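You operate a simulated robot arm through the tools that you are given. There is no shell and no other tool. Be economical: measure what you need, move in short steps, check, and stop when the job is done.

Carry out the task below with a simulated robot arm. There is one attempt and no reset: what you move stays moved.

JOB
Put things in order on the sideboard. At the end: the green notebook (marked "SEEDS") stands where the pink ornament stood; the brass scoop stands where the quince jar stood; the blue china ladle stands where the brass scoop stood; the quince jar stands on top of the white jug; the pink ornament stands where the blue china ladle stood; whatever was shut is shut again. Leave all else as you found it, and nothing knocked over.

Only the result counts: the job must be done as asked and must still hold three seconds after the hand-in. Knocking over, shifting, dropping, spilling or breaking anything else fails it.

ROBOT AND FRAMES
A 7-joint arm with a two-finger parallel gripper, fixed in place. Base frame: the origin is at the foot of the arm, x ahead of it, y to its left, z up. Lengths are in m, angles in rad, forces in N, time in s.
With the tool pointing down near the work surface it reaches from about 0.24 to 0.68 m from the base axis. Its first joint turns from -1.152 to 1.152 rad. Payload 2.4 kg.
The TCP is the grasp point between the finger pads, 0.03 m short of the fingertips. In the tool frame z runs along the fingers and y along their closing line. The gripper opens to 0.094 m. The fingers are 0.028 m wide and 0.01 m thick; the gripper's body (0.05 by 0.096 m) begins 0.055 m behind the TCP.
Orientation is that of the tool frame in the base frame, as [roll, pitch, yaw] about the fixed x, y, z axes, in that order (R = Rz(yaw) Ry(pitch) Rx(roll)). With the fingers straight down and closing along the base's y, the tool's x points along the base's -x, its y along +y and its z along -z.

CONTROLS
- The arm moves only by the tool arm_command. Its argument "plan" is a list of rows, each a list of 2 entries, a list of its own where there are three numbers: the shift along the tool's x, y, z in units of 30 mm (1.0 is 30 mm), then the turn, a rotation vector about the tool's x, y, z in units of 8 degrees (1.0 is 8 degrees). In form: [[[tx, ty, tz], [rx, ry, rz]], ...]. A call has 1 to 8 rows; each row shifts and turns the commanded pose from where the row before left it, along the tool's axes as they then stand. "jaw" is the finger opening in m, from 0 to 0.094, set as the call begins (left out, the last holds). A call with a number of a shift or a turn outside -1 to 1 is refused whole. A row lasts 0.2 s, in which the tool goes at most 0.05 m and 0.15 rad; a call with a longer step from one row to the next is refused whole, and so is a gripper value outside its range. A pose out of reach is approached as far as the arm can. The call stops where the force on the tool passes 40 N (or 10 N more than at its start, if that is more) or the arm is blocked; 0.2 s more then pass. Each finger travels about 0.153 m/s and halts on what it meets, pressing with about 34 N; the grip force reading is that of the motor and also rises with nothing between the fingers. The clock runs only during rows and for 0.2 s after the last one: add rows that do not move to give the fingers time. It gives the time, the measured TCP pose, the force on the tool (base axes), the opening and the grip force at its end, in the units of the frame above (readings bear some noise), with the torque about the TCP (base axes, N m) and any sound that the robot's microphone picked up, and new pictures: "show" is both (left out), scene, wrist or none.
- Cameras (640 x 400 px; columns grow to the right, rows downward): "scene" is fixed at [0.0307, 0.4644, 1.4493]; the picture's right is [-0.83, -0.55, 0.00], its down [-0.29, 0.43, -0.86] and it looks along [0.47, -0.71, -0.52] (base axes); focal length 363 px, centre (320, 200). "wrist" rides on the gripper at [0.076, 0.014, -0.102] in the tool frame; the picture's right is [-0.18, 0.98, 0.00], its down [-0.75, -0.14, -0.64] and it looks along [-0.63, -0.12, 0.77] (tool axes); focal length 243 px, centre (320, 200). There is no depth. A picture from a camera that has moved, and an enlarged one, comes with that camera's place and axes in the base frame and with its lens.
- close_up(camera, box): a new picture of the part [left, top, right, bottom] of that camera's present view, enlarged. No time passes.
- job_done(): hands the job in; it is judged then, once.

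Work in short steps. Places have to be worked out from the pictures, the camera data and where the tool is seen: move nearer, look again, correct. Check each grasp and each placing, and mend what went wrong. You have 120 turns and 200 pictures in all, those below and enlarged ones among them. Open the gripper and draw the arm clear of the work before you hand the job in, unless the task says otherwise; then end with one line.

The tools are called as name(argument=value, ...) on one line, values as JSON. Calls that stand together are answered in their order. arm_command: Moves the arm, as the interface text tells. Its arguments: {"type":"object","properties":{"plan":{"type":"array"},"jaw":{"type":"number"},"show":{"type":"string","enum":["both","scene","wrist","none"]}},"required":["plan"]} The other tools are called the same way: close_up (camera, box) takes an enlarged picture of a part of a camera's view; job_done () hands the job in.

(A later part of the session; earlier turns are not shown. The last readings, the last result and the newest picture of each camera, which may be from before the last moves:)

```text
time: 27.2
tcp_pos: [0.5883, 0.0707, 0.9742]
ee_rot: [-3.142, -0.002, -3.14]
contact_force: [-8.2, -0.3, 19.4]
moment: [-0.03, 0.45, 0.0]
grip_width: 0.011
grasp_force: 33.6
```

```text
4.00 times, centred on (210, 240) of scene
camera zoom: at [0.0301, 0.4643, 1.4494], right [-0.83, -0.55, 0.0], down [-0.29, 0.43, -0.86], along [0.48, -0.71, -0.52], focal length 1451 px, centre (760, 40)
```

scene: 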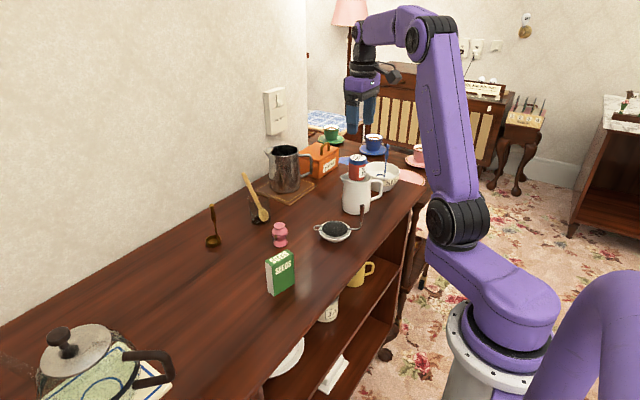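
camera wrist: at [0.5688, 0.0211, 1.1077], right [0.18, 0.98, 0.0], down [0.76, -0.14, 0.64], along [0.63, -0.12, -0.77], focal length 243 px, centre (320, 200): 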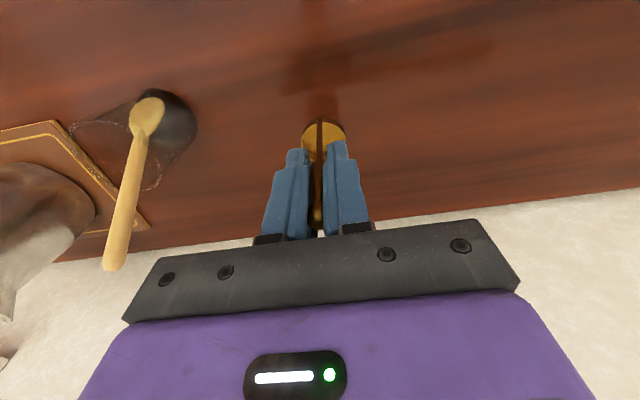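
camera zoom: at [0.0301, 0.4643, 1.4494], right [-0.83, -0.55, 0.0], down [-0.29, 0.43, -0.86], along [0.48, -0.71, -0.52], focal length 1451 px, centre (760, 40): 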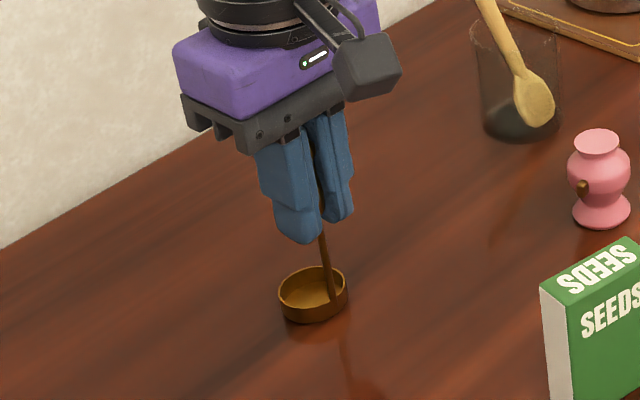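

On the table. I'll relieve the pressure and open.

arm_command(plan=[[[0, 0, -0.08], [0, 0, 0]], [[0, 0, 0], [0, 0, 0]]], show="none")

arm_command(plan=[[[0, 0, 0], [0, 0, 0]], [[0, 0, 0], [0, 0, 0]], [[0, 0, -0.5], [0, 0, 0]], [[0, 0, -1], [0, 0, 0]], [[0, 0, -1], [0, 0, 0]], [[0, 0, -1], [0, 0, 0]], [[0, 0, -1], [0, 0, 0]]], jaw=0.05, show="wrist")

close_up(camera="wrist", box=[260, 40, 420, 180])

```text
time: 27.8
tcp_pos: [0.589, 0.0703, 0.9746]
ee_rot: [-3.142, -0.002, 3.14]
contact_force: [-0.8, -0.6, 3.7]
moment: [0.03, 0.04, -0.03]
grip_width: 0.0113
grasp_force: 34.4
```

```text
time: 29.4
tcp_pos: [0.5866, 0.0688, 1.1154]
ee_rot: [-3.141, -0.003, 3.141]
contact_force: [-0.3, -0.1, 0.3]
moment: [0.0, -0.05, 0.01]
grip_width: 0.05
grasp_force: 0.1
camera wrist: at [0.5104, 0.0845, 1.2173], right [0.18, 0.98, 0.0], down [0.76, -0.14, 0.64], along [0.63, -0.12, -0.77], focal length 243 px, centre (320, 200)
```

wrist: 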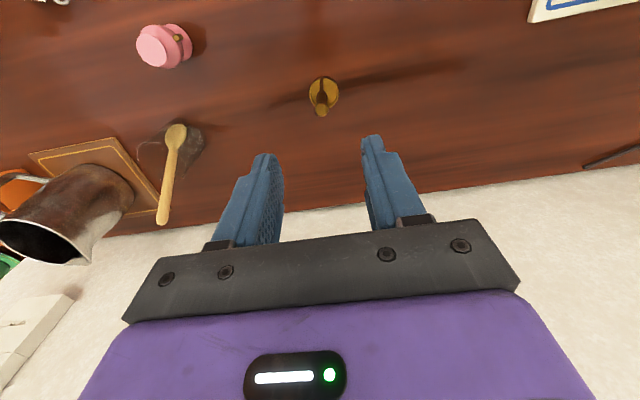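

```text
2.86 times, centred on (340, 110) of wrist
camera zoom: at [0.5104, 0.0845, 1.2173], right [0.18, 0.98, 0.0], down [0.76, -0.14, 0.64], along [0.63, -0.12, -0.77], focal length 693 px, centre (263, 457)
```

zoom: 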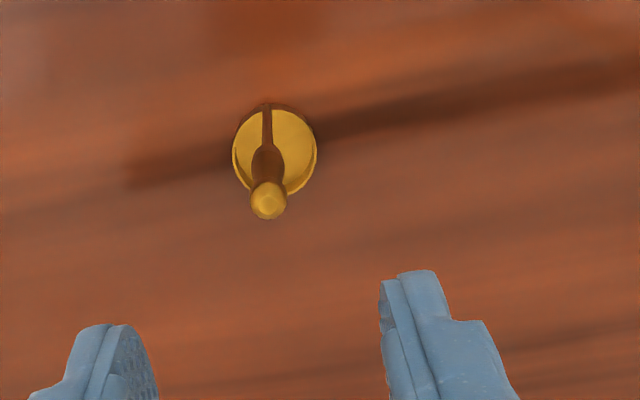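

The scoop stands. Now the blue ladle: I put its handle near (0.423, -0.496), top z≈1.02, so I'll travel there high.

arm_command(plan=[[[0.27, -0.94, -0.2], [0, 0, 0]], [[0.27, -0.94, -0.2], [0, 0, 0]], [[0.27, -0.94, -0.2], [0, 0, 0]], [[0.27, -0.94, -0.2], [0, 0, 0]], [[0.27, -0.94, -0.2], [0, 0, 0]], [[0.27, -0.94, 0], [0, 0, 0]], [[0.27, -0.94, 0], [0, 0, 0]], [[0.27, -0.94, 0], [0, 0, 0]]], show="none")

arm_command(plan=[[[0.27, -0.94, 0], [0, 0, 0]], [[0.27, -0.94, 0], [0, 0, 0]], [[0.27, -0.94, 0], [0, 0, 0]], [[0.27, -0.94, 0], [0, 0, 0]], [[0.27, -0.94, 0], [0, 0, 0]], [[0.27, -0.94, 0], [0, 0, 0]]], show="none")

arm_command(plan=[[[0.27, -0.94, 0], [0, 0, 0]], [[0.27, -0.94, 0], [0, 0, 0]], [[0.27, -0.94, 0], [0, 0, 0]], [[0.27, -0.94, 0], [0, 0, 0]], [[0.27, -0.94, 0], [0, 0, 0]], [[0.27, -0.94, 0], [0, 0, 0]], [[0, 0, 0], [0, 0, 0]]], jaw=0.05, show="both")

close_up(camera="wrist", box=[240, 40, 440, 200])

```text
time: 31.2
tcp_pos: [0.5217, -0.1562, 1.1429]
ee_rot: [3.141, -0.003, -3.141]
contact_force: [0.1, -0.4, -0.7]
moment: [-0.01, -0.04, -0.01]
grip_width: 0.05
grasp_force: 0.1
```

```text
time: 32.6
tcp_pos: [0.4766, -0.3274, 1.1424]
ee_rot: [3.141, -0.002, -3.14]
contact_force: [0.0, 0.0, -0.7]
moment: [-0.01, 0.02, -0.01]
grip_width: 0.0499
grasp_force: 0.1
```

```text
time: 34.2
tcp_pos: [0.4263, -0.4916, 1.1436]
ee_rot: [-3.141, -0.005, 3.141]
contact_force: [0.8, 0.6, -0.1]
moment: [-0.01, 0.0, 0.01]
grip_width: 0.05
grasp_force: 0.0
out of reach, approached as far as the arm can: row 6
camera wrist: at [0.3499, -0.4754, 1.2463], right [0.18, 0.98, 0.0], down [0.76, -0.14, 0.64], along [0.63, -0.12, -0.77], focal length 243 px, centre (320, 200)
```

scene: 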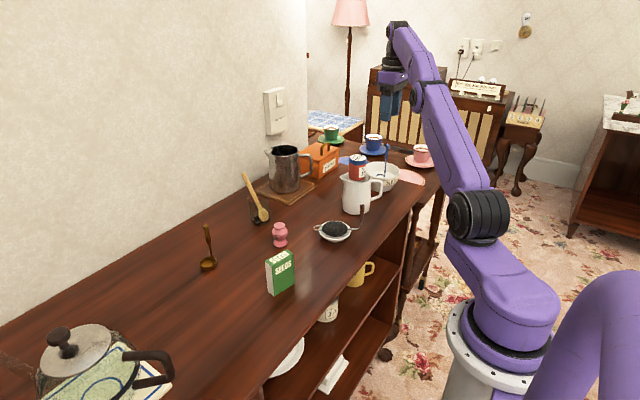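
wrist: 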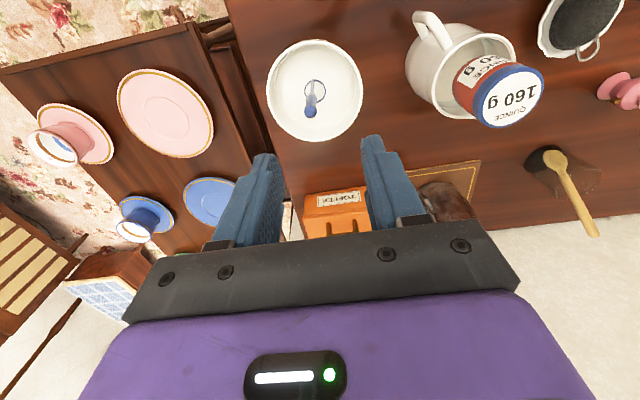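

```text
2.50 times, centred on (340, 120) of wrist
camera zoom: at [0.3499, -0.4754, 1.2463], right [0.18, 0.98, 0.0], down [0.76, -0.14, 0.64], along [0.63, -0.12, -0.77], focal length 606 px, centre (270, 400)
```

zoom: 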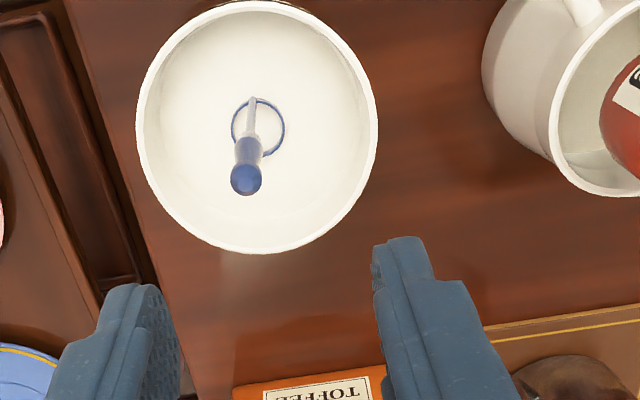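

Knob is at (0.427, -0.4996). The reach is better lower down, so I'll descend while shifting, in two stages.

arm_command(plan=[[[0, 0, 0.7], [0, 0, 0]], [[0, -0.13, 0.7], [0, 0, 0]], [[0, -0.13, 0.6], [0, 0, 0]], [[0, 0, 0], [0, 0, 0]]], show="none")

close_up(camera="wrist", box=[240, 60, 440, 220])

```text
time: 35.2
tcp_pos: [0.4246, -0.4991, 1.0813]
ee_rot: [3.141, -0.003, 3.14]
contact_force: [0.4, -0.7, -0.2]
moment: [-0.03, 0.02, -0.02]
grip_width: 0.05
grasp_force: 0.1
```

```text
2.50 times, centred on (340, 140) of wrist
camera zoom: at [0.3481, -0.4835, 1.1847], right [0.18, 0.98, 0.0], down [0.76, -0.14, 0.64], along [0.63, -0.12, -0.77], focal length 606 px, centre (270, 350)
```

zoom: 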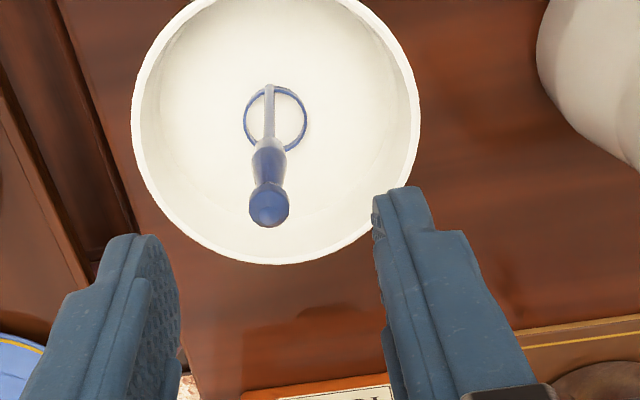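

Well aligned. I'll descend to TCP z≈1.000 around the handle and then close.

arm_command(plan=[[[0, 0, 1], [0, 0, 0]], [[0, 0, 1], [0, 0, 0]], [[0, 0, 0.7], [0, 0, 0]], [[0, 0, 0], [0, 0, 0]]], show="none")

close_up(camera="wrist", box=[240, 60, 440, 260])

close_up(camera="scene", box=[340, 110, 440, 200])

```text
time: 36.2
tcp_pos: [0.4231, -0.4997, 0.9995]
ee_rot: [-3.141, -0.002, -3.141]
contact_force: [1.2, 0.5, 0.5]
moment: [0.0, -0.01, 0.02]
grip_width: 0.0504
grasp_force: 0.0
```

```text
2.00 times, centred on (340, 160) of wrist
camera zoom: at [0.3477, -0.4834, 1.1033], right [0.18, 0.98, 0.0], down [0.76, -0.14, 0.64], along [0.63, -0.12, -0.77], focal length 485 px, centre (280, 280)
```

zoom: 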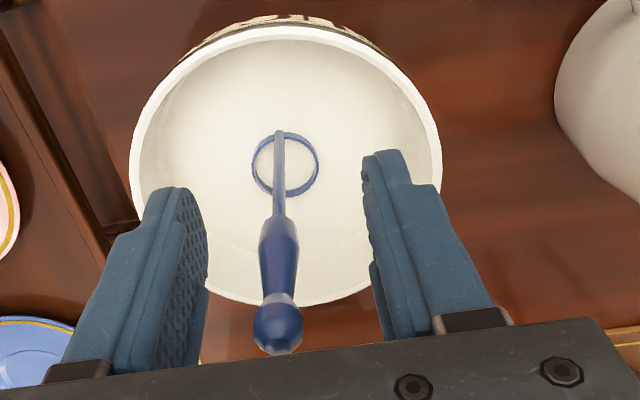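

```text
4.44 times, centred on (390, 155) of scene
camera zoom: at [0.0307, 0.4644, 1.4493], right [-0.83, -0.55, 0.0], down [-0.29, 0.43, -0.86], along [0.47, -0.71, -0.52], focal length 1612 px, centre (9, 400)
```

zoom: 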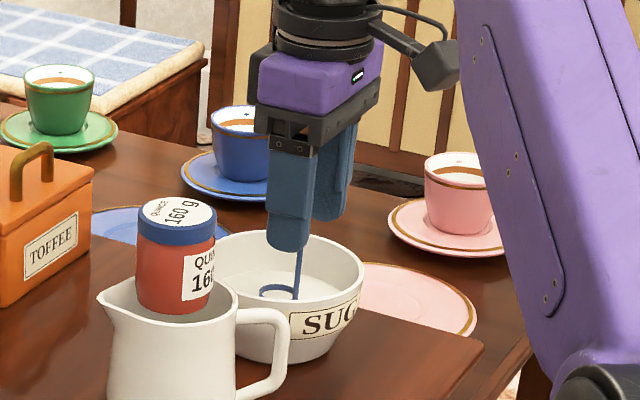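

The handle is between the pads. I'll close and lift gently.

arm_command(plan=[[[0, 0, 0], [0, 0, 0]], [[0, 0, 0], [0, 0, 0]], [[0, 0, 0], [0, 0, 0]]], jaw=0, show="none")

arm_command(plan=[[[0, 0, -0.2], [0, 0, 0]], [[0, 0, -0.3], [0, 0, 0]], [[0, 0, -0.8], [0, 0, 0]], [[0, 0, 0], [0, 0, 0]]], show="wrist")

close_up(camera="scene", box=[340, 110, 440, 200])

```text
time: 37.0
tcp_pos: [0.4238, -0.4986, 1.0003]
ee_rot: [3.141, -0.002, 3.141]
contact_force: [1.3, 0.4, -0.5]
moment: [0.01, 0.01, 0.01]
grip_width: 0.0112
grasp_force: 34.3
```

```text
time: 38.0
tcp_pos: [0.4257, -0.5003, 1.0383]
ee_rot: [-3.141, -0.002, 3.141]
contact_force: [0.3, -0.3, -0.9]
moment: [0.02, 0.03, 0.0]
grip_width: 0.011
grasp_force: 33.8
camera wrist: at [0.3482, -0.4844, 1.1417], right [0.18, 0.98, 0.0], down [0.76, -0.14, 0.64], along [0.63, -0.12, -0.77], focal length 243 px, centre (320, 200)
```

wrist: 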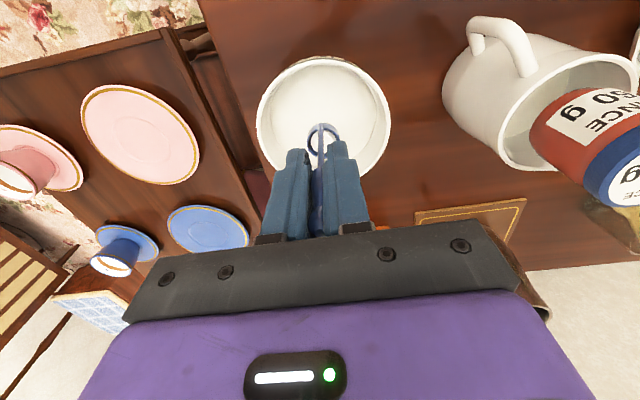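

```text
4.44 times, centred on (390, 155) of scene
camera zoom: at [0.0307, 0.4644, 1.4493], right [-0.83, -0.55, 0.0], down [-0.29, 0.43, -0.86], along [0.47, -0.71, -0.52], focal length 1612 px, centre (9, 400)
```

zoom: 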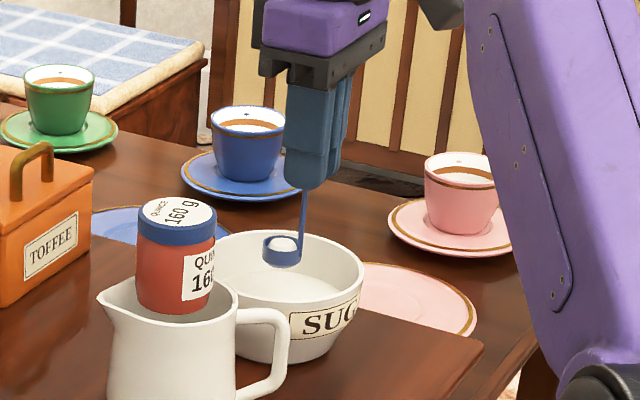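

The ladle is lifted cleanly, level, and seems to carry sugar, so I'll keep it level and move smoothly. First up, then back toward the robot, clear of the jug.

arm_command(plan=[[[0, 0, -0.5], [0, 0, 0]], [[0, 0, -0.6], [0, 0, 0]], [[0, 0, -0.6], [0, 0, 0]], [[0.5, 0.3, -0.5], [0, 0, 0]], [[0.6, 0.4, -0.6], [0, 0, 0]], [[0.6, 0.5, -0.6], [0, 0, 0]], [[0.6, 0.5, -0.6], [0, 0, 0]], [[0.3, 0.6, -0.4], [0, 0, 0]]], show="none")

close_up(camera="scene", box=[330, 70, 450, 180])

```text
time: 39.8
tcp_pos: [0.3454, -0.4304, 1.1711]
ee_rot: [3.14, -0.003, 3.141]
contact_force: [-0.8, 0.1, -0.7]
moment: [0.01, 0.04, 0.05]
grip_width: 0.0111
grasp_force: 33.7
```

```text
3.64 times, centred on (390, 125) of scene
camera zoom: at [0.0307, 0.4644, 1.4493], right [-0.83, -0.55, 0.0], down [-0.29, 0.43, -0.86], along [0.47, -0.71, -0.52], focal length 1319 px, centre (66, 473)
```

zoom: 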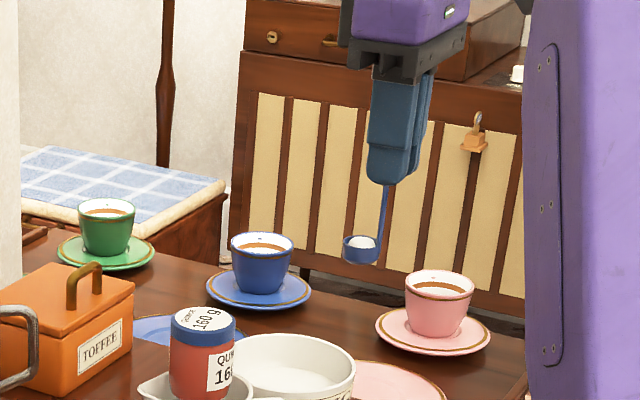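

arm_command(plan=[[[-0.1, 0.6, 0], [0, 0, 0]], [[-0.25, 0.96, 0], [0, 0, 0]], [[-0.25, 0.96, 0], [0, 0, 0]], [[-0.25, 0.96, 0], [0, 0, 0]], [[-0.25, 0.96, 0], [0, 0, 0]], [[-0.25, 0.96, 0], [0, 0, 0]], [[-0.25, 0.96, 0], [0, 0, 0]], [[-0.25, 0.96, 0], [0, 0, 0]]], show="none")

arm_command(plan=[[[-0.92, 0.83, 0], [0, 0, 0]], [[-0.92, 0.83, 0], [0, 0, 0]], [[-0.92, 0.83, 0], [0, 0, 0]], [[-0.92, 0.83, 0], [0, 0, 0]], [[-0.92, 0.83, 0.1], [0, 0, 0]], [[-0.92, 0.83, 0.2], [0, 0, 0]], [[-0.92, 0.83, 0.3], [0, 0, 0]], [[-0.6, 0.55, 0.3], [0, 0, 0]]], show="both")

```text
time: 41.6
tcp_pos: [0.4024, -0.2121, 1.172]
ee_rot: [3.141, -0.002, -3.141]
contact_force: [-0.7, 0.1, -0.3]
moment: [-0.01, 0.02, 0.02]
grip_width: 0.011
grasp_force: 34.8
```

```text
time: 43.4
tcp_pos: [0.6129, -0.0201, 1.1446]
ee_rot: [3.141, -0.004, -3.141]
contact_force: [0.7, -1.7, -1.1]
moment: [0.01, 0.06, 0.03]
grip_width: 0.0112
grasp_force: 33.9
camera wrist: at [0.5367, -0.0053, 1.2478], right [0.18, 0.98, 0.0], down [0.76, -0.14, 0.64], along [0.63, -0.12, -0.77], focal length 243 px, centre (320, 200)
```

scene: 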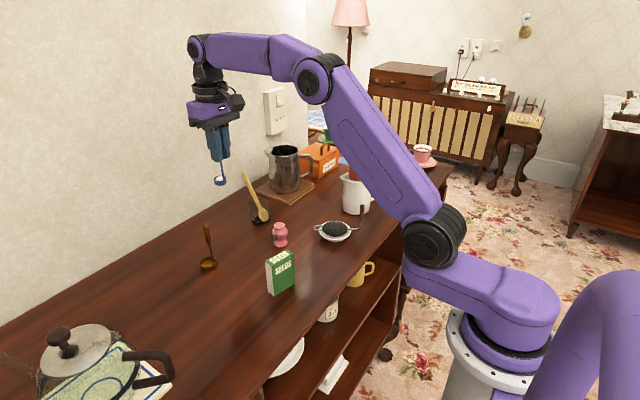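
wrist: 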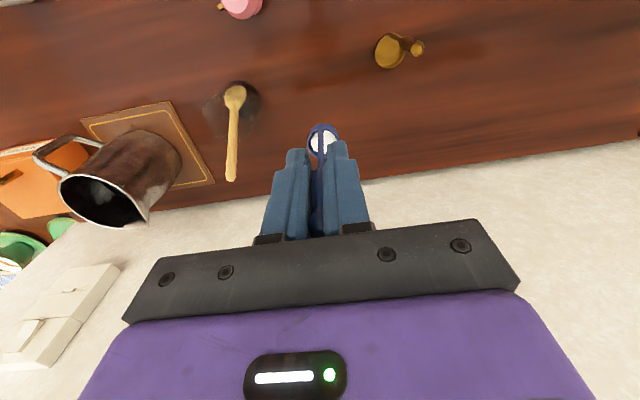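

Now to the scoop's original handle spot (0.644, 0.0055), lowering to just above the table.

arm_command(plan=[[[-0.5, 0.42, 0.4], [0, 0, 0]], [[-0.54, 0.43, 0.6], [0, 0, 0]], [[0, 0, 0.9], [0, 0, 0]], [[0, 0, 0.9], [0, 0, 0]], [[0, 0, 0.9], [0, 0, 0]], [[0, 0, 0.8], [0, 0, 0]], [[0, 0, 0.4], [0, 0, 0]], [[0, 0, 0], [0, 0, 0]]], show="none")

close_up(camera="scene", box=[160, 170, 280, 270])

```text
time: 45.2
tcp_pos: [0.643, 0.007, 0.9967]
ee_rot: [3.14, -0.002, -3.141]
contact_force: [-0.9, 0.1, -0.7]
moment: [0.01, 0.03, 0.01]
grip_width: 0.0111
grasp_force: 34.2
```

```text
4.00 times, centred on (220, 220) of scene
camera zoom: at [0.0307, 0.4644, 1.4493], right [-0.83, -0.55, 0.0], down [-0.29, 0.43, -0.86], along [0.47, -0.71, -0.52], focal length 1451 px, centre (720, 120)
```

zoom: 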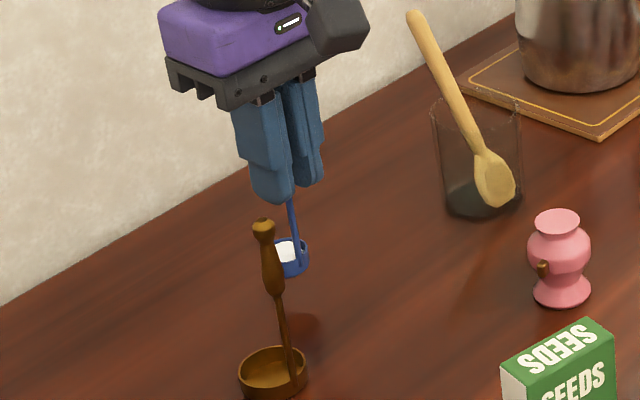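

arm_command(plan=[[[0, 0, 0.2], [0, 0, 0]], [[0, 0, 0.2], [0, 0, 0]], [[0, 0, 0], [0, 0, 0]]], show="none")

arm_command(plan=[[[0, 0, 0.12], [0, 0, 0]], [[0, 0, 0], [0, 0, 0]]], show="none")

arm_command(plan=[[[0, 0, 0.1], [0, 0, 0]], [[0, 0, 0], [0, 0, 0]]], show="none")

```text
time: 46.0
tcp_pos: [0.6426, 0.0063, 0.9861]
ee_rot: [-3.141, -0.001, 3.14]
contact_force: [-0.8, -0.2, -0.9]
moment: [0.02, 0.07, 0.0]
grip_width: 0.0111
grasp_force: 34.2
```

```text
time: 46.6
tcp_pos: [0.6441, 0.0058, 0.9813]
ee_rot: [-3.141, -0.002, -3.141]
contact_force: [1.6, 1.3, -0.7]
moment: [0.01, 0.01, -0.01]
grip_width: 0.011
grasp_force: 34.0
```

```text
time: 47.2
tcp_pos: [0.6445, 0.0059, 0.9768]
ee_rot: [3.141, -0.002, 3.141]
contact_force: [0.0, -0.2, -0.5]
moment: [0.02, -0.03, -0.02]
grip_width: 0.0111
grasp_force: 34.2
```

arm_command(plan=[[[0, 0, 0.1], [0, 0, 0]], [[0, 0, 0], [0, 0, 0]]], show="none")

close_up(camera="scene", box=[180, 200, 240, 250])

```text
time: 47.8
tcp_pos: [0.6433, 0.005, 0.9755]
ee_rot: [-3.141, -0.001, 3.141]
contact_force: [-0.1, 0.0, -0.6]
moment: [0.0, 0.03, 0.0]
grip_width: 0.0112
grasp_force: 33.8
```

```text
8.00 times, centred on (210, 225) of scene
camera zoom: at [0.0307, 0.4644, 1.4493], right [-0.83, -0.55, 0.0], down [-0.29, 0.43, -0.86], along [0.47, -0.71, -0.52], focal length 2902 px, centre (1200, 0)
```

zoom: 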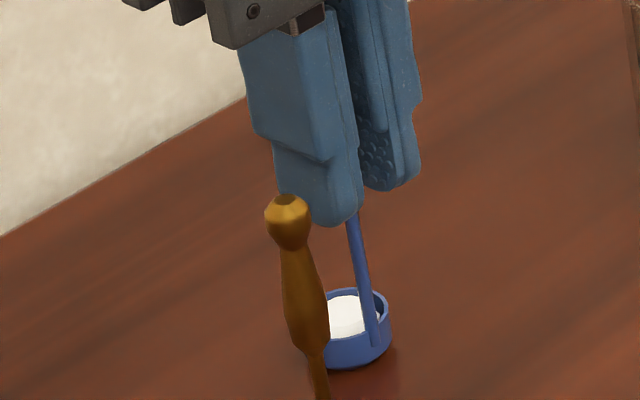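

arm_command(plan=[[[0, 0, 0.1], [0, 0, 0]], [[0, 0, 0], [0, 0, 0]]], show="none")

```text
time: 48.4
tcp_pos: [0.6443, 0.0052, 0.9737]
ee_rot: [-3.141, 0.001, -3.141]
contact_force: [-6.6, -1.3, 19.5]
moment: [-0.09, 0.33, 0.01]
grip_width: 0.0112
grasp_force: 33.9
```

Contact with the table. I'll relieve it and release.

arm_command(plan=[[[0, 0, -0.07], [0, 0, 0]], [[0, 0, 0], [0, 0, 0]]], show="none")

arm_command(plan=[[[0, 0, 0], [0, 0, 0]], [[0, 0, 0], [0, 0, 0]], [[0, 0, -0.5], [0, 0, 0]], [[0, 0, -1], [0, 0, 0]], [[0, 0, -1], [0, 0, 0]], [[0, 0, -1], [0, 0, 0]], [[0, 0, -0.7], [0, 0, 0]]], jaw=0.045, show="both")

close_up(camera="scene", box=[160, 190, 300, 300])

```text
time: 49.0
tcp_pos: [0.6446, 0.0058, 0.9741]
ee_rot: [3.141, -0.001, 3.141]
contact_force: [0.0, -0.7, 12.0]
moment: [0.02, -0.2, 0.0]
grip_width: 0.0112
grasp_force: 34.1
```

```text
time: 50.6
tcp_pos: [0.6422, 0.0026, 1.1034]
ee_rot: [3.141, -0.004, -3.141]
contact_force: [-0.3, -0.1, -1.0]
moment: [0.02, 0.03, 0.01]
grip_width: 0.0448
grasp_force: 0.1
camera wrist: at [0.5662, 0.0186, 1.205], right [0.18, 0.98, 0.0], down [0.76, -0.14, 0.64], along [0.63, -0.12, -0.77], focal length 243 px, centre (320, 200)
```

scene: 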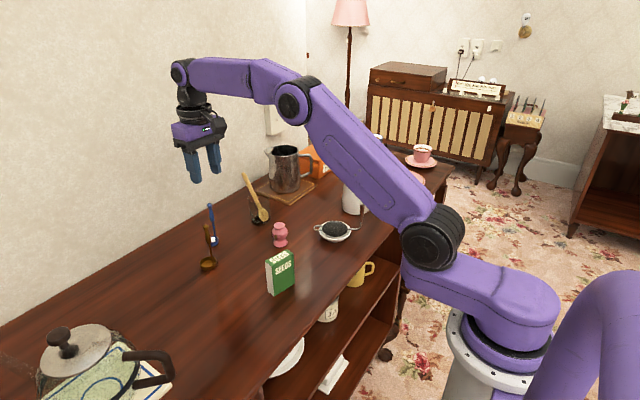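
wrist: 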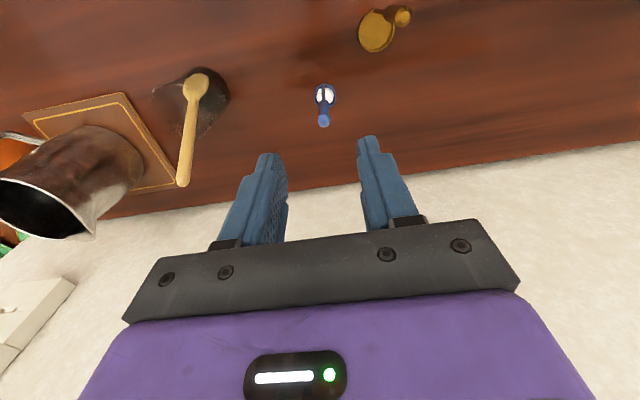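

```text
3.64 times, centred on (230, 245) of scene
camera zoom: at [0.0307, 0.4644, 1.4493], right [-0.83, -0.55, 0.0], down [-0.29, 0.43, -0.86], along [0.47, -0.71, -0.52], focal length 1319 px, centre (647, 36)
```

zoom: 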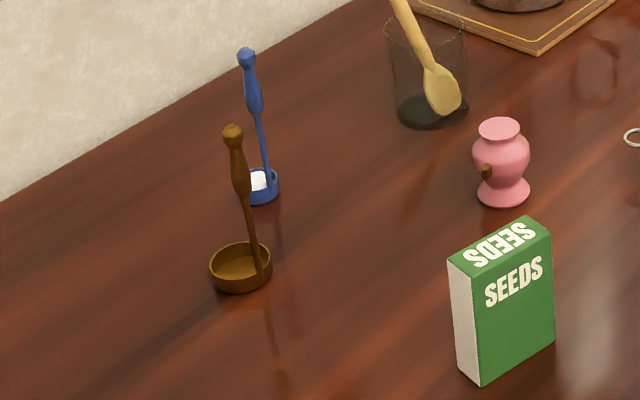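

The ladle stands on the scoop's spot. Next is the pink ornament at about (0.518, -0.088), so I'll move above it.

arm_command(plan=[[[0.85, -0.62, 0], [0, 0, 0]], [[0.85, -0.62, 0], [0, 0, 0]], [[0.85, -0.62, 0], [0, 0, 0]], [[0.85, -0.62, 0], [0, 0, 0]], [[0.85, -0.62, 0], [0, 0, 0]], [[0, 0, 0], [0, 0, 0]]], jaw=0.07, show="none")

close_up(camera="wrist", box=[260, 20, 400, 160])

close_up(camera="scene", box=[250, 205, 310, 255])

```text
time: 52.0
tcp_pos: [0.5154, -0.0852, 1.098]
ee_rot: [-3.141, -0.001, -3.141]
contact_force: [0.1, 0.0, 0.3]
moment: [0.05, 0.01, 0.0]
grip_width: 0.0697
grasp_force: 0.0
```

```text
2.86 times, centred on (330, 90) of wrist
camera zoom: at [0.4382, -0.07, 1.2011], right [0.18, 0.98, 0.0], down [0.76, -0.14, 0.64], along [0.63, -0.12, -0.77], focal length 693 px, centre (291, 514)
```

zoom: 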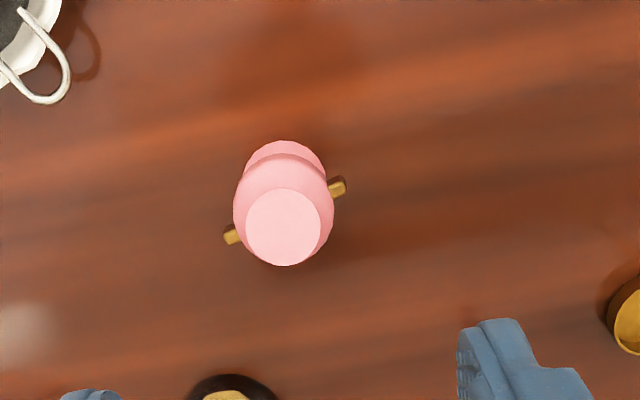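

```text
8.00 times, centred on (280, 230) of scene
camera zoom: at [0.0307, 0.4644, 1.4493], right [-0.83, -0.55, 0.0], down [-0.29, 0.43, -0.86], along [0.47, -0.71, -0.52], focal length 2902 px, centre (640, -40)
```

zoom: 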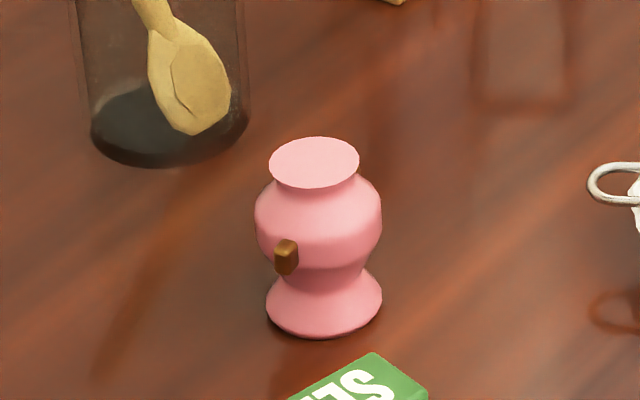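

The ornament's side lugs lie nearly along y, so I'll grip its belly across x instead. I'll turn the tool about 76° at this height.

arm_command(plan=[[[0, 0, 0], [0, 0, 0.95]], [[0, 0, 0], [0, 0, 0.95]], [[0, 0, 0], [0, 0, 0.95]], [[0, 0, 0], [0, 0, 0.95]], [[0, 0, 0], [0, 0, 0.95]], [[0, 0, 0], [0, 0, 0.95]], [[0, 0, 0], [0, 0, 0.95]], [[0, 0, 0], [0, 0, 0.95]]], show="none")

arm_command(plan=[[[0, 0, 0], [0, 0, 0.95]], [[0, 0, 0], [0, 0, 0.95]], [[0, 0, 0], [0, 0, 0]]], show="both")

close_up(camera="wrist", box=[240, 20, 400, 160])

```text
time: 53.8
tcp_pos: [0.5167, -0.0886, 1.1007]
ee_rot: [-3.141, 0.001, 2.079]
contact_force: [0.3, 0.7, -0.3]
moment: [0.01, 0.04, -0.01]
grip_width: 0.07
grasp_force: 0.1
```

```text
time: 54.6
tcp_pos: [0.5179, -0.0888, 1.0998]
ee_rot: [-3.14, 0.0, 1.815]
contact_force: [0.5, -0.4, 0.6]
moment: [0.01, 0.01, 0.03]
grip_width: 0.0701
grasp_force: 0.0
camera wrist: at [0.5121, -0.0095, 1.2032], right [1.0, 0.06, 0.0], down [0.05, -0.77, 0.64], along [0.04, -0.64, -0.77], focal length 243 px, centre (320, 200)
```

scene: 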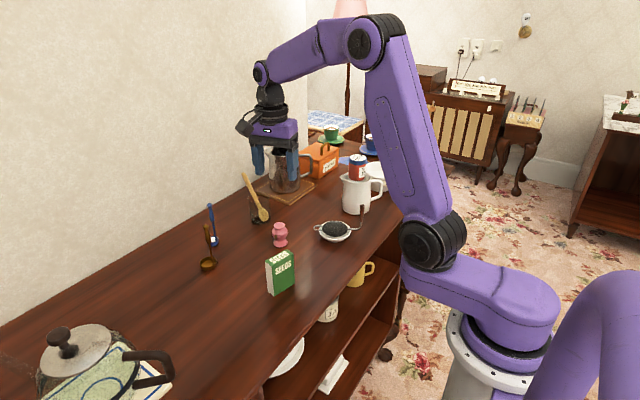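
wrist: 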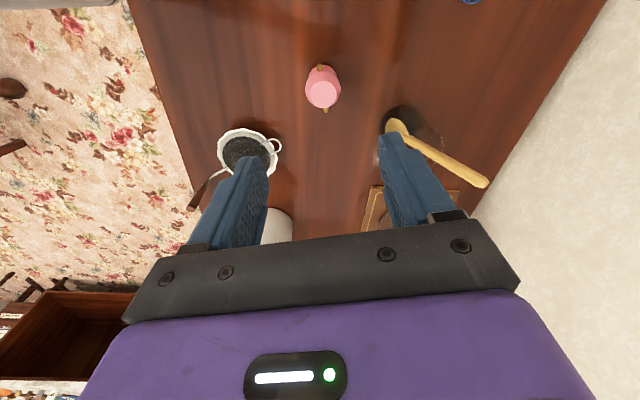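

```text
2.86 times, centred on (320, 90) of wrist
camera zoom: at [0.5121, -0.0095, 1.2032], right [1.0, 0.06, 0.0], down [0.05, -0.77, 0.64], along [0.04, -0.64, -0.77], focal length 693 px, centre (320, 514)
```

zoom: 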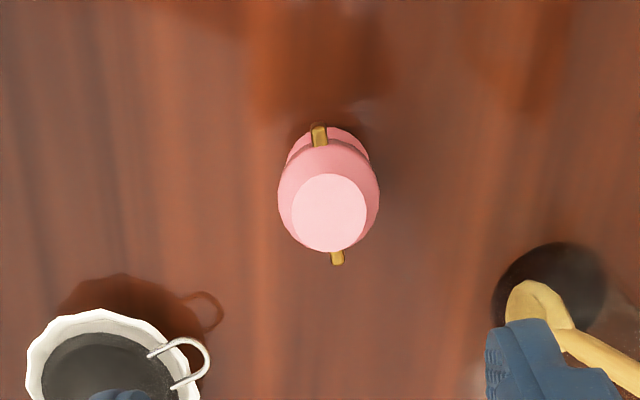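

The ornament's axis is about (0.519, -0.087), right under the tool. I'll descend to z≈0.922.

arm_command(plan=[[[0.05, 0.04, 0.9], [0, 0, 0]], [[0, 0, 1], [0, 0, 0]], [[0, 0, 1], [0, 0, 0]], [[0, 0, 1], [0, 0, 0]], [[0, 0, 1], [0, 0, 0]], [[0, 0, 1], [0, 0, 0]], [[0, 0, 0], [0, 0, 0]]], show="wrist")

close_up(camera="scene", box=[230, 180, 330, 265])

```text
time: 56.2
tcp_pos: [0.5137, -0.0841, 0.9242]
ee_rot: [-3.14, 0.0, 1.817]
contact_force: [-0.3, 0.3, -0.6]
moment: [-0.04, 0.01, -0.01]
grip_width: 0.0701
grasp_force: 0.1
camera wrist: at [0.5096, -0.0051, 1.0269], right [1.0, 0.06, 0.0], down [0.05, -0.77, 0.64], along [0.04, -0.64, -0.77], focal length 243 px, centre (320, 200)
```

wrist: 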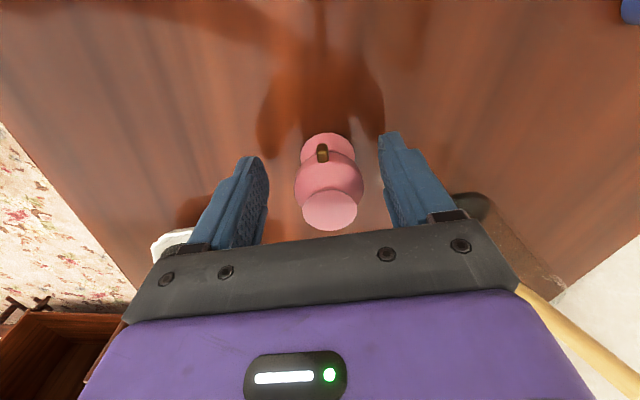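

```text
4.71 times, centred on (280, 222) of scene
camera zoom: at [0.0307, 0.4644, 1.4493], right [-0.83, -0.55, 0.0], down [-0.29, 0.43, -0.86], along [0.47, -0.71, -0.52], focal length 1707 px, centre (508, 94)
```

zoom: 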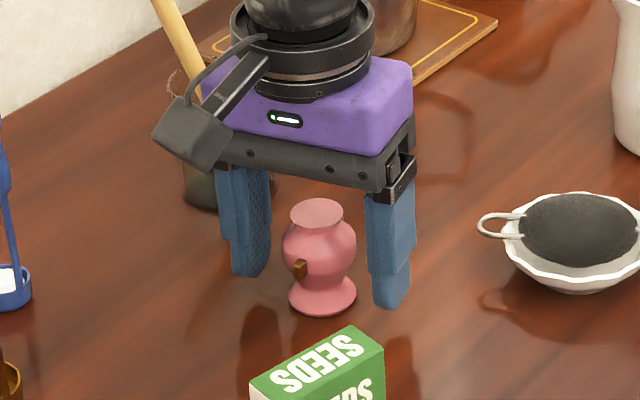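

A slight offset. I'll correct by about 5 mm and close.

arm_command(plan=[[[-0.12, 0.15, 0.03], [0, 0, 0]], [[0, 0, 0], [0, 0, 0]]], show="none")

arm_command(plan=[[[0, 0, 0], [0, 0, 0]], [[0, 0, 0], [0, 0, 0]], [[0, 0, 0], [0, 0, 0]]], jaw=0.02, show="wrist")

close_up(camera="scene", box=[230, 180, 330, 265])

```text
time: 56.8
tcp_pos: [0.5204, -0.0868, 0.9228]
ee_rot: [-3.14, -0.001, 1.815]
contact_force: [-0.9, -0.3, 0.1]
moment: [-0.01, -0.03, 0.02]
grip_width: 0.0702
grasp_force: 0.0
```

```text
time: 57.6
tcp_pos: [0.5213, -0.0889, 0.9234]
ee_rot: [-3.139, 0.0, 1.814]
contact_force: [0.8, -0.3, 1.4]
moment: [0.03, -0.05, 0.0]
grip_width: 0.0369
grasp_force: 34.0
camera wrist: at [0.5159, -0.0084, 1.0257], right [1.0, 0.06, 0.0], down [0.05, -0.76, 0.64], along [0.04, -0.64, -0.77], focal length 243 px, centre (320, 200)
```

wrist: 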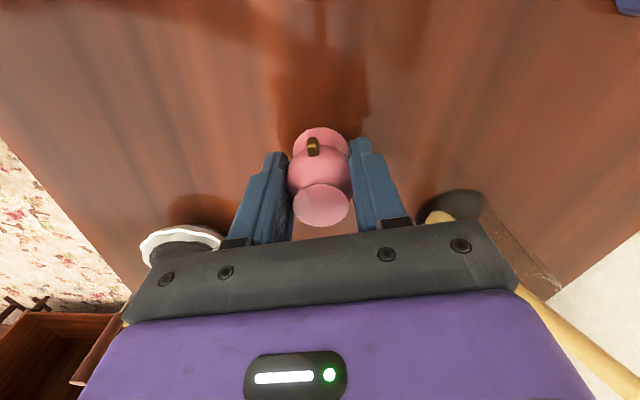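

```text
4.71 times, centred on (280, 222) of scene
camera zoom: at [0.0307, 0.4644, 1.4493], right [-0.83, -0.55, 0.0], down [-0.29, 0.43, -0.86], along [0.47, -0.71, -0.52], focal length 1707 px, centre (508, 94)
```

zoom: 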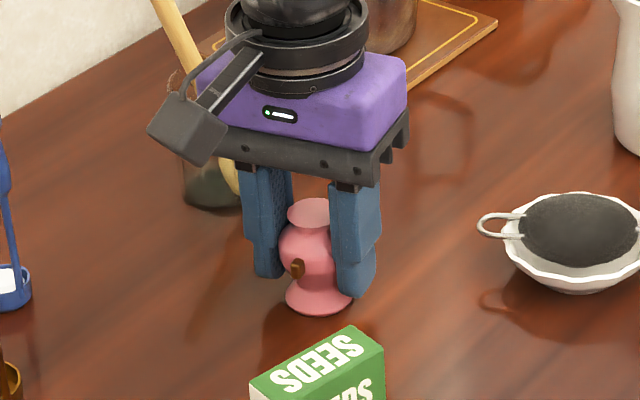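

Gripped at 0.037 m. I'll lift straight up and check.

arm_command(plan=[[[0, 0, -0.3], [0, 0, 0]], [[0, 0, -0.8], [0, 0, 0]], [[0, 0, -1], [0, 0, 0]], [[0, 0, -1], [0, 0, 0]], [[0, 0, -1], [0, 0, 0]], [[0, 0, -1], [0, 0, 0]], [[0, 0, -1], [0, 0, 0]], [[0, 0, -0.8], [0, 0, 0]]], show="both")

```text
time: 59.4
tcp_pos: [0.5233, -0.0881, 1.129]
ee_rot: [-3.14, 0.0, 1.816]
contact_force: [0.3, 0.8, -0.5]
moment: [-0.02, 0.03, 0.0]
grip_width: 0.0371
grasp_force: 33.8
camera wrist: at [0.5178, -0.0102, 1.2317], right [1.0, 0.06, 0.0], down [0.05, -0.76, 0.64], along [0.04, -0.64, -0.77], focal length 243 px, centre (320, 200)
```

scene: 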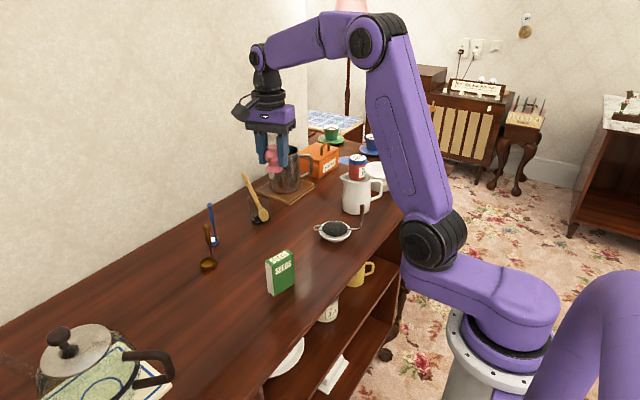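
wrist: 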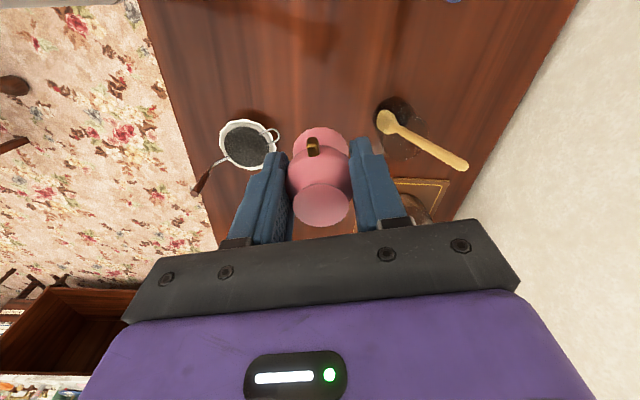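

Held upright. I'll carry it toward the sugar bowl at this height, passing above the jar with clearance.

arm_command(plan=[[[-0.918, -0.475, 0], [0, 0, 0]], [[-0.918, -0.475, 0], [0, 0, 0]], [[-0.918, -0.475, 0], [0, 0, 0]], [[-0.918, -0.475, 0], [0, 0, 0]], [[-0.918, -0.475, 0], [0, 0, 0]], [[-0.918, -0.475, 0], [0, 0, 0]], [[-0.918, -0.475, 0], [0, 0, 0]]], show="none")

arm_command(plan=[[[-0.918, -0.475, 0], [0, 0, 0]], [[-0.918, -0.475, 0], [0, 0, 0]], [[-0.918, -0.475, 0], [0, 0, 0]], [[-0.918, -0.475, 0], [0, 0, 0]], [[-0.918, -0.475, 0], [0, 0, 0]], [[-0.918, -0.475, 0], [0, 0, 0]], [[0, 0, 0], [0, 0, 0]]], show="both")

```text
time: 61.0
tcp_pos: [0.4723, -0.2998, 1.1315]
ee_rot: [-3.141, 0.001, 1.814]
contact_force: [0.4, 0.5, -1.2]
moment: [-0.01, 0.01, 0.0]
grip_width: 0.037
grasp_force: 33.4
```

```text
time: 62.6
tcp_pos: [0.4293, -0.4807, 1.1294]
ee_rot: [-3.138, -0.001, 1.815]
contact_force: [-0.4, 0.3, -1.3]
moment: [0.0, -0.03, -0.01]
grip_width: 0.0372
grasp_force: 34.1
camera wrist: at [0.4249, -0.4022, 1.2325], right [1.0, 0.06, 0.0], down [0.05, -0.77, 0.64], along [0.04, -0.64, -0.77], focal length 243 px, centre (320, 200)
```

scene: 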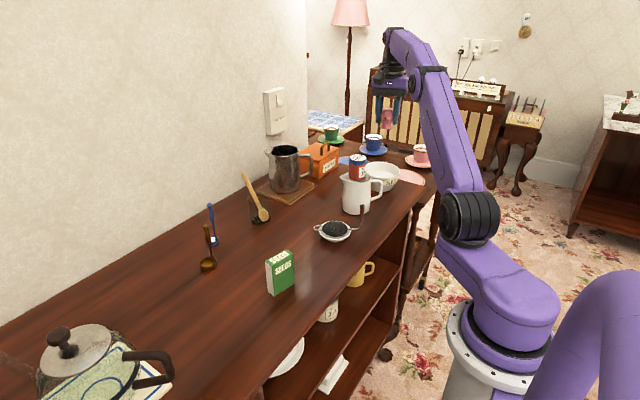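
wrist: 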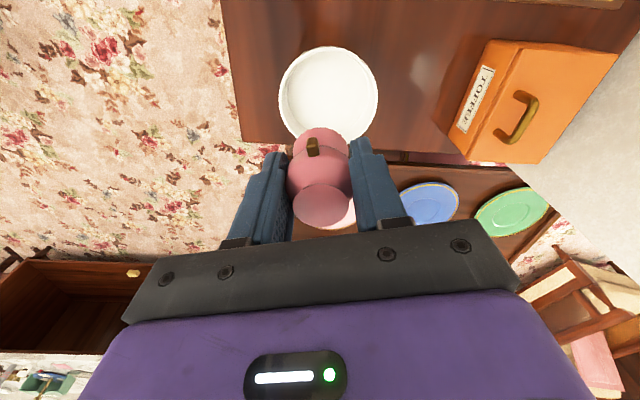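

Bowl centre works out at about (0.437, -0.497). I'll shift there while descending to z≈1.03.

arm_command(plan=[[[0, 0, 0.6], [0, 0, 0]], [[-0.2, 0.03, 0.7], [0, 0, 0]], [[-0.2, 0.03, 0.7], [0, 0, 0]], [[-0.2, 0.03, 0.7], [0, 0, 0]], [[0, 0, 0.6], [0, 0, 0]], [[0, 0, 0], [0, 0, 0]]], show="wrist")

close_up(camera="scene", box=[330, 110, 430, 200])

```text
time: 64.0
tcp_pos: [0.4355, -0.4985, 1.029]
ee_rot: [-3.14, -0.001, 1.815]
contact_force: [-0.9, -1.0, -1.0]
moment: [0.0, -0.02, 0.01]
grip_width: 0.037
grasp_force: 33.9
camera wrist: at [0.4308, -0.4192, 1.1317], right [1.0, 0.06, 0.0], down [0.05, -0.76, 0.64], along [0.04, -0.64, -0.77], focal length 243 px, centre (320, 200)
```

wrist: 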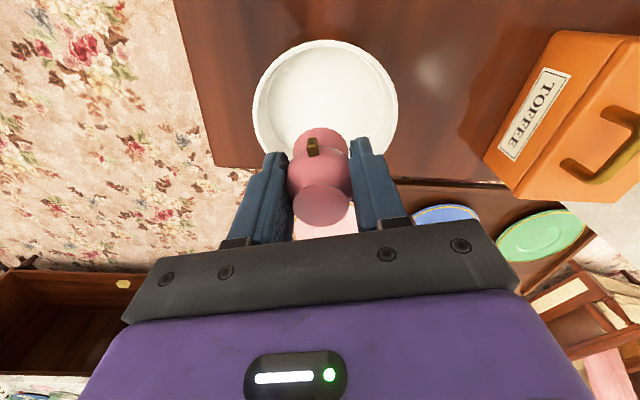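

```text
4.44 times, centred on (380, 155) of scene
camera zoom: at [0.0307, 0.4644, 1.4493], right [-0.83, -0.55, 0.0], down [-0.29, 0.43, -0.86], along [0.47, -0.71, -0.52], focal length 1612 px, centre (53, 400)
```

zoom: 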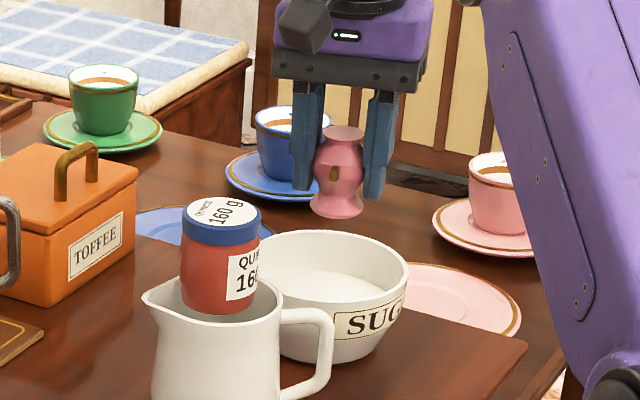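

Centred above the bowl. I'll lower into it in steps, watching the force.

arm_command(plan=[[[0, 0, 0.5], [0, 0, 0]], [[0, 0, 0.5], [0, 0, 0]], [[0, 0, 0.4], [0, 0, 0]], [[0, 0, 0], [0, 0, 0]]], show="none")

arm_command(plan=[[[0, 0, 0.15], [0, 0, 0]], [[0, 0, 0], [0, 0, 0]]], show="none")

arm_command(plan=[[[0, 0, 0.13], [0, 0, 0]], [[0, 0, 0], [0, 0, 0]]], show="none")

close_up(camera="scene", box=[340, 130, 420, 200])

```text
time: 65.0
tcp_pos: [0.4368, -0.4963, 0.9902]
ee_rot: [-3.14, -0.002, 1.816]
contact_force: [-0.1, 0.2, -0.6]
moment: [-0.02, 0.03, 0.0]
grip_width: 0.0372
grasp_force: 33.6
```

```text
time: 65.6
tcp_pos: [0.4373, -0.4964, 0.9838]
ee_rot: [-3.139, -0.001, 1.815]
contact_force: [0.3, -0.2, -0.6]
moment: [-0.02, -0.02, 0.04]
grip_width: 0.0371
grasp_force: 34.2
```

```text
time: 66.2
tcp_pos: [0.4379, -0.4974, 0.98]
ee_rot: [-3.141, 0.001, 1.815]
contact_force: [-0.2, 1.5, -0.9]
moment: [0.03, -0.02, -0.01]
grip_width: 0.0369
grasp_force: 33.7
```

```text
5.71 times, centred on (380, 165) of scene
camera zoom: at [0.0307, 0.4644, 1.4493], right [-0.83, -0.55, 0.0], down [-0.29, 0.43, -0.86], along [0.47, -0.71, -0.52], focal length 2073 px, centre (-23, 400)
```

zoom: 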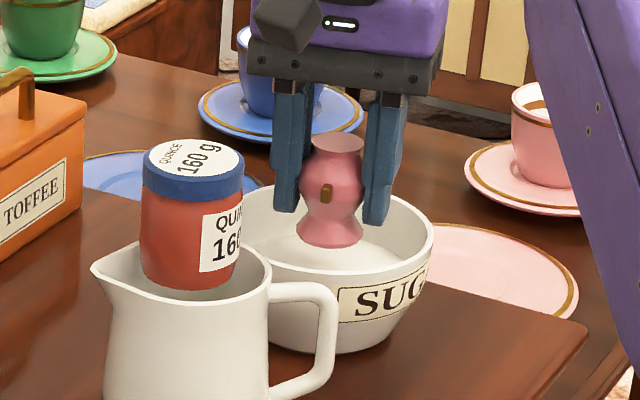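

arm_command(plan=[[[0, 0, 0.13], [0, 0, 0]], [[0, 0, 0], [0, 0, 0]]], show="none")

arm_command(plan=[[[0, 0, 0.12], [0, 0, 0]], [[0, 0, 0], [0, 0, 0]]], show="none")

arm_command(plan=[[[0, 0, 0.1], [0, 0, 0]], [[0, 0, 0], [0, 0, 0]]], show="none")

close_up(camera="scene", box=[340, 130, 420, 200])

```text
time: 66.8
tcp_pos: [0.4366, -0.4981, 0.9763]
ee_rot: [-3.137, 0.0, 1.816]
contact_force: [0.9, 0.3, -0.8]
moment: [0.02, 0.01, -0.02]
grip_width: 0.0371
grasp_force: 34.1
```

```text
time: 67.4
tcp_pos: [0.4373, -0.4965, 0.9731]
ee_rot: [-3.137, 0.0, 1.814]
contact_force: [0.2, 1.1, -0.6]
moment: [-0.02, 0.03, -0.03]
grip_width: 0.0372
grasp_force: 34.1
```

```text
time: 68.0
tcp_pos: [0.4371, -0.4958, 0.9687]
ee_rot: [-3.138, 0.0, 1.815]
contact_force: [0.4, 0.0, -1.3]
moment: [-0.03, 0.0, 0.01]
grip_width: 0.0367
grasp_force: 34.3
```

```text
5.71 times, centred on (380, 165) of scene
camera zoom: at [0.0307, 0.4644, 1.4493], right [-0.83, -0.55, 0.0], down [-0.29, 0.43, -0.86], along [0.47, -0.71, -0.52], focal length 2073 px, centre (-23, 400)
```

zoom: 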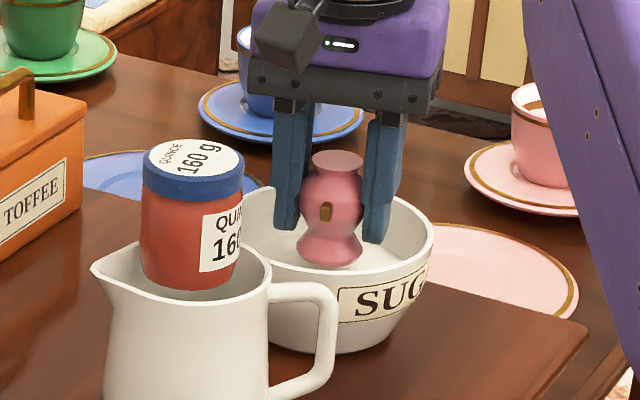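

arm_command(plan=[[[0, 0, 0.12], [0, 0, 0]], [[0, 0, 0], [0, 0, 0]]], show="none")

arm_command(plan=[[[0, 0, 0.1], [0, 0, 0]], [[0, 0, 0], [0, 0, 0]]], show="none")

arm_command(plan=[[[0, 0, 0.1], [0, 0, 0]], [[0, 0, 0], [0, 0, 0]]], show="none")

close_up(camera="scene", box=[340, 130, 420, 200])

```text
time: 68.6
tcp_pos: [0.4373, -0.4964, 0.9659]
ee_rot: [-3.141, 0.001, 1.815]
contact_force: [0.0, 0.2, -0.9]
moment: [0.0, 0.01, 0.0]
grip_width: 0.0372
grasp_force: 34.4
```

```text
time: 69.2
tcp_pos: [0.4378, -0.4955, 0.9626]
ee_rot: [-3.138, 0.001, 1.816]
contact_force: [-0.8, 0.1, -1.4]
moment: [-0.02, 0.04, -0.02]
grip_width: 0.0369
grasp_force: 33.6
```

```text
time: 69.8
tcp_pos: [0.4379, -0.496, 0.9591]
ee_rot: [-3.138, -0.001, 1.815]
contact_force: [-0.8, -0.9, -0.4]
moment: [-0.01, 0.02, -0.01]
grip_width: 0.0369
grasp_force: 33.8
```

```text
5.71 times, centred on (380, 165) of scene
camera zoom: at [0.0307, 0.4644, 1.4493], right [-0.83, -0.55, 0.0], down [-0.29, 0.43, -0.86], along [0.47, -0.71, -0.52], focal length 2073 px, centre (-23, 400)
```

zoom: 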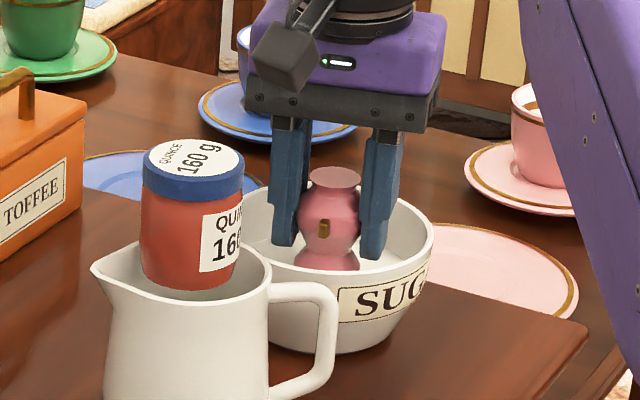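

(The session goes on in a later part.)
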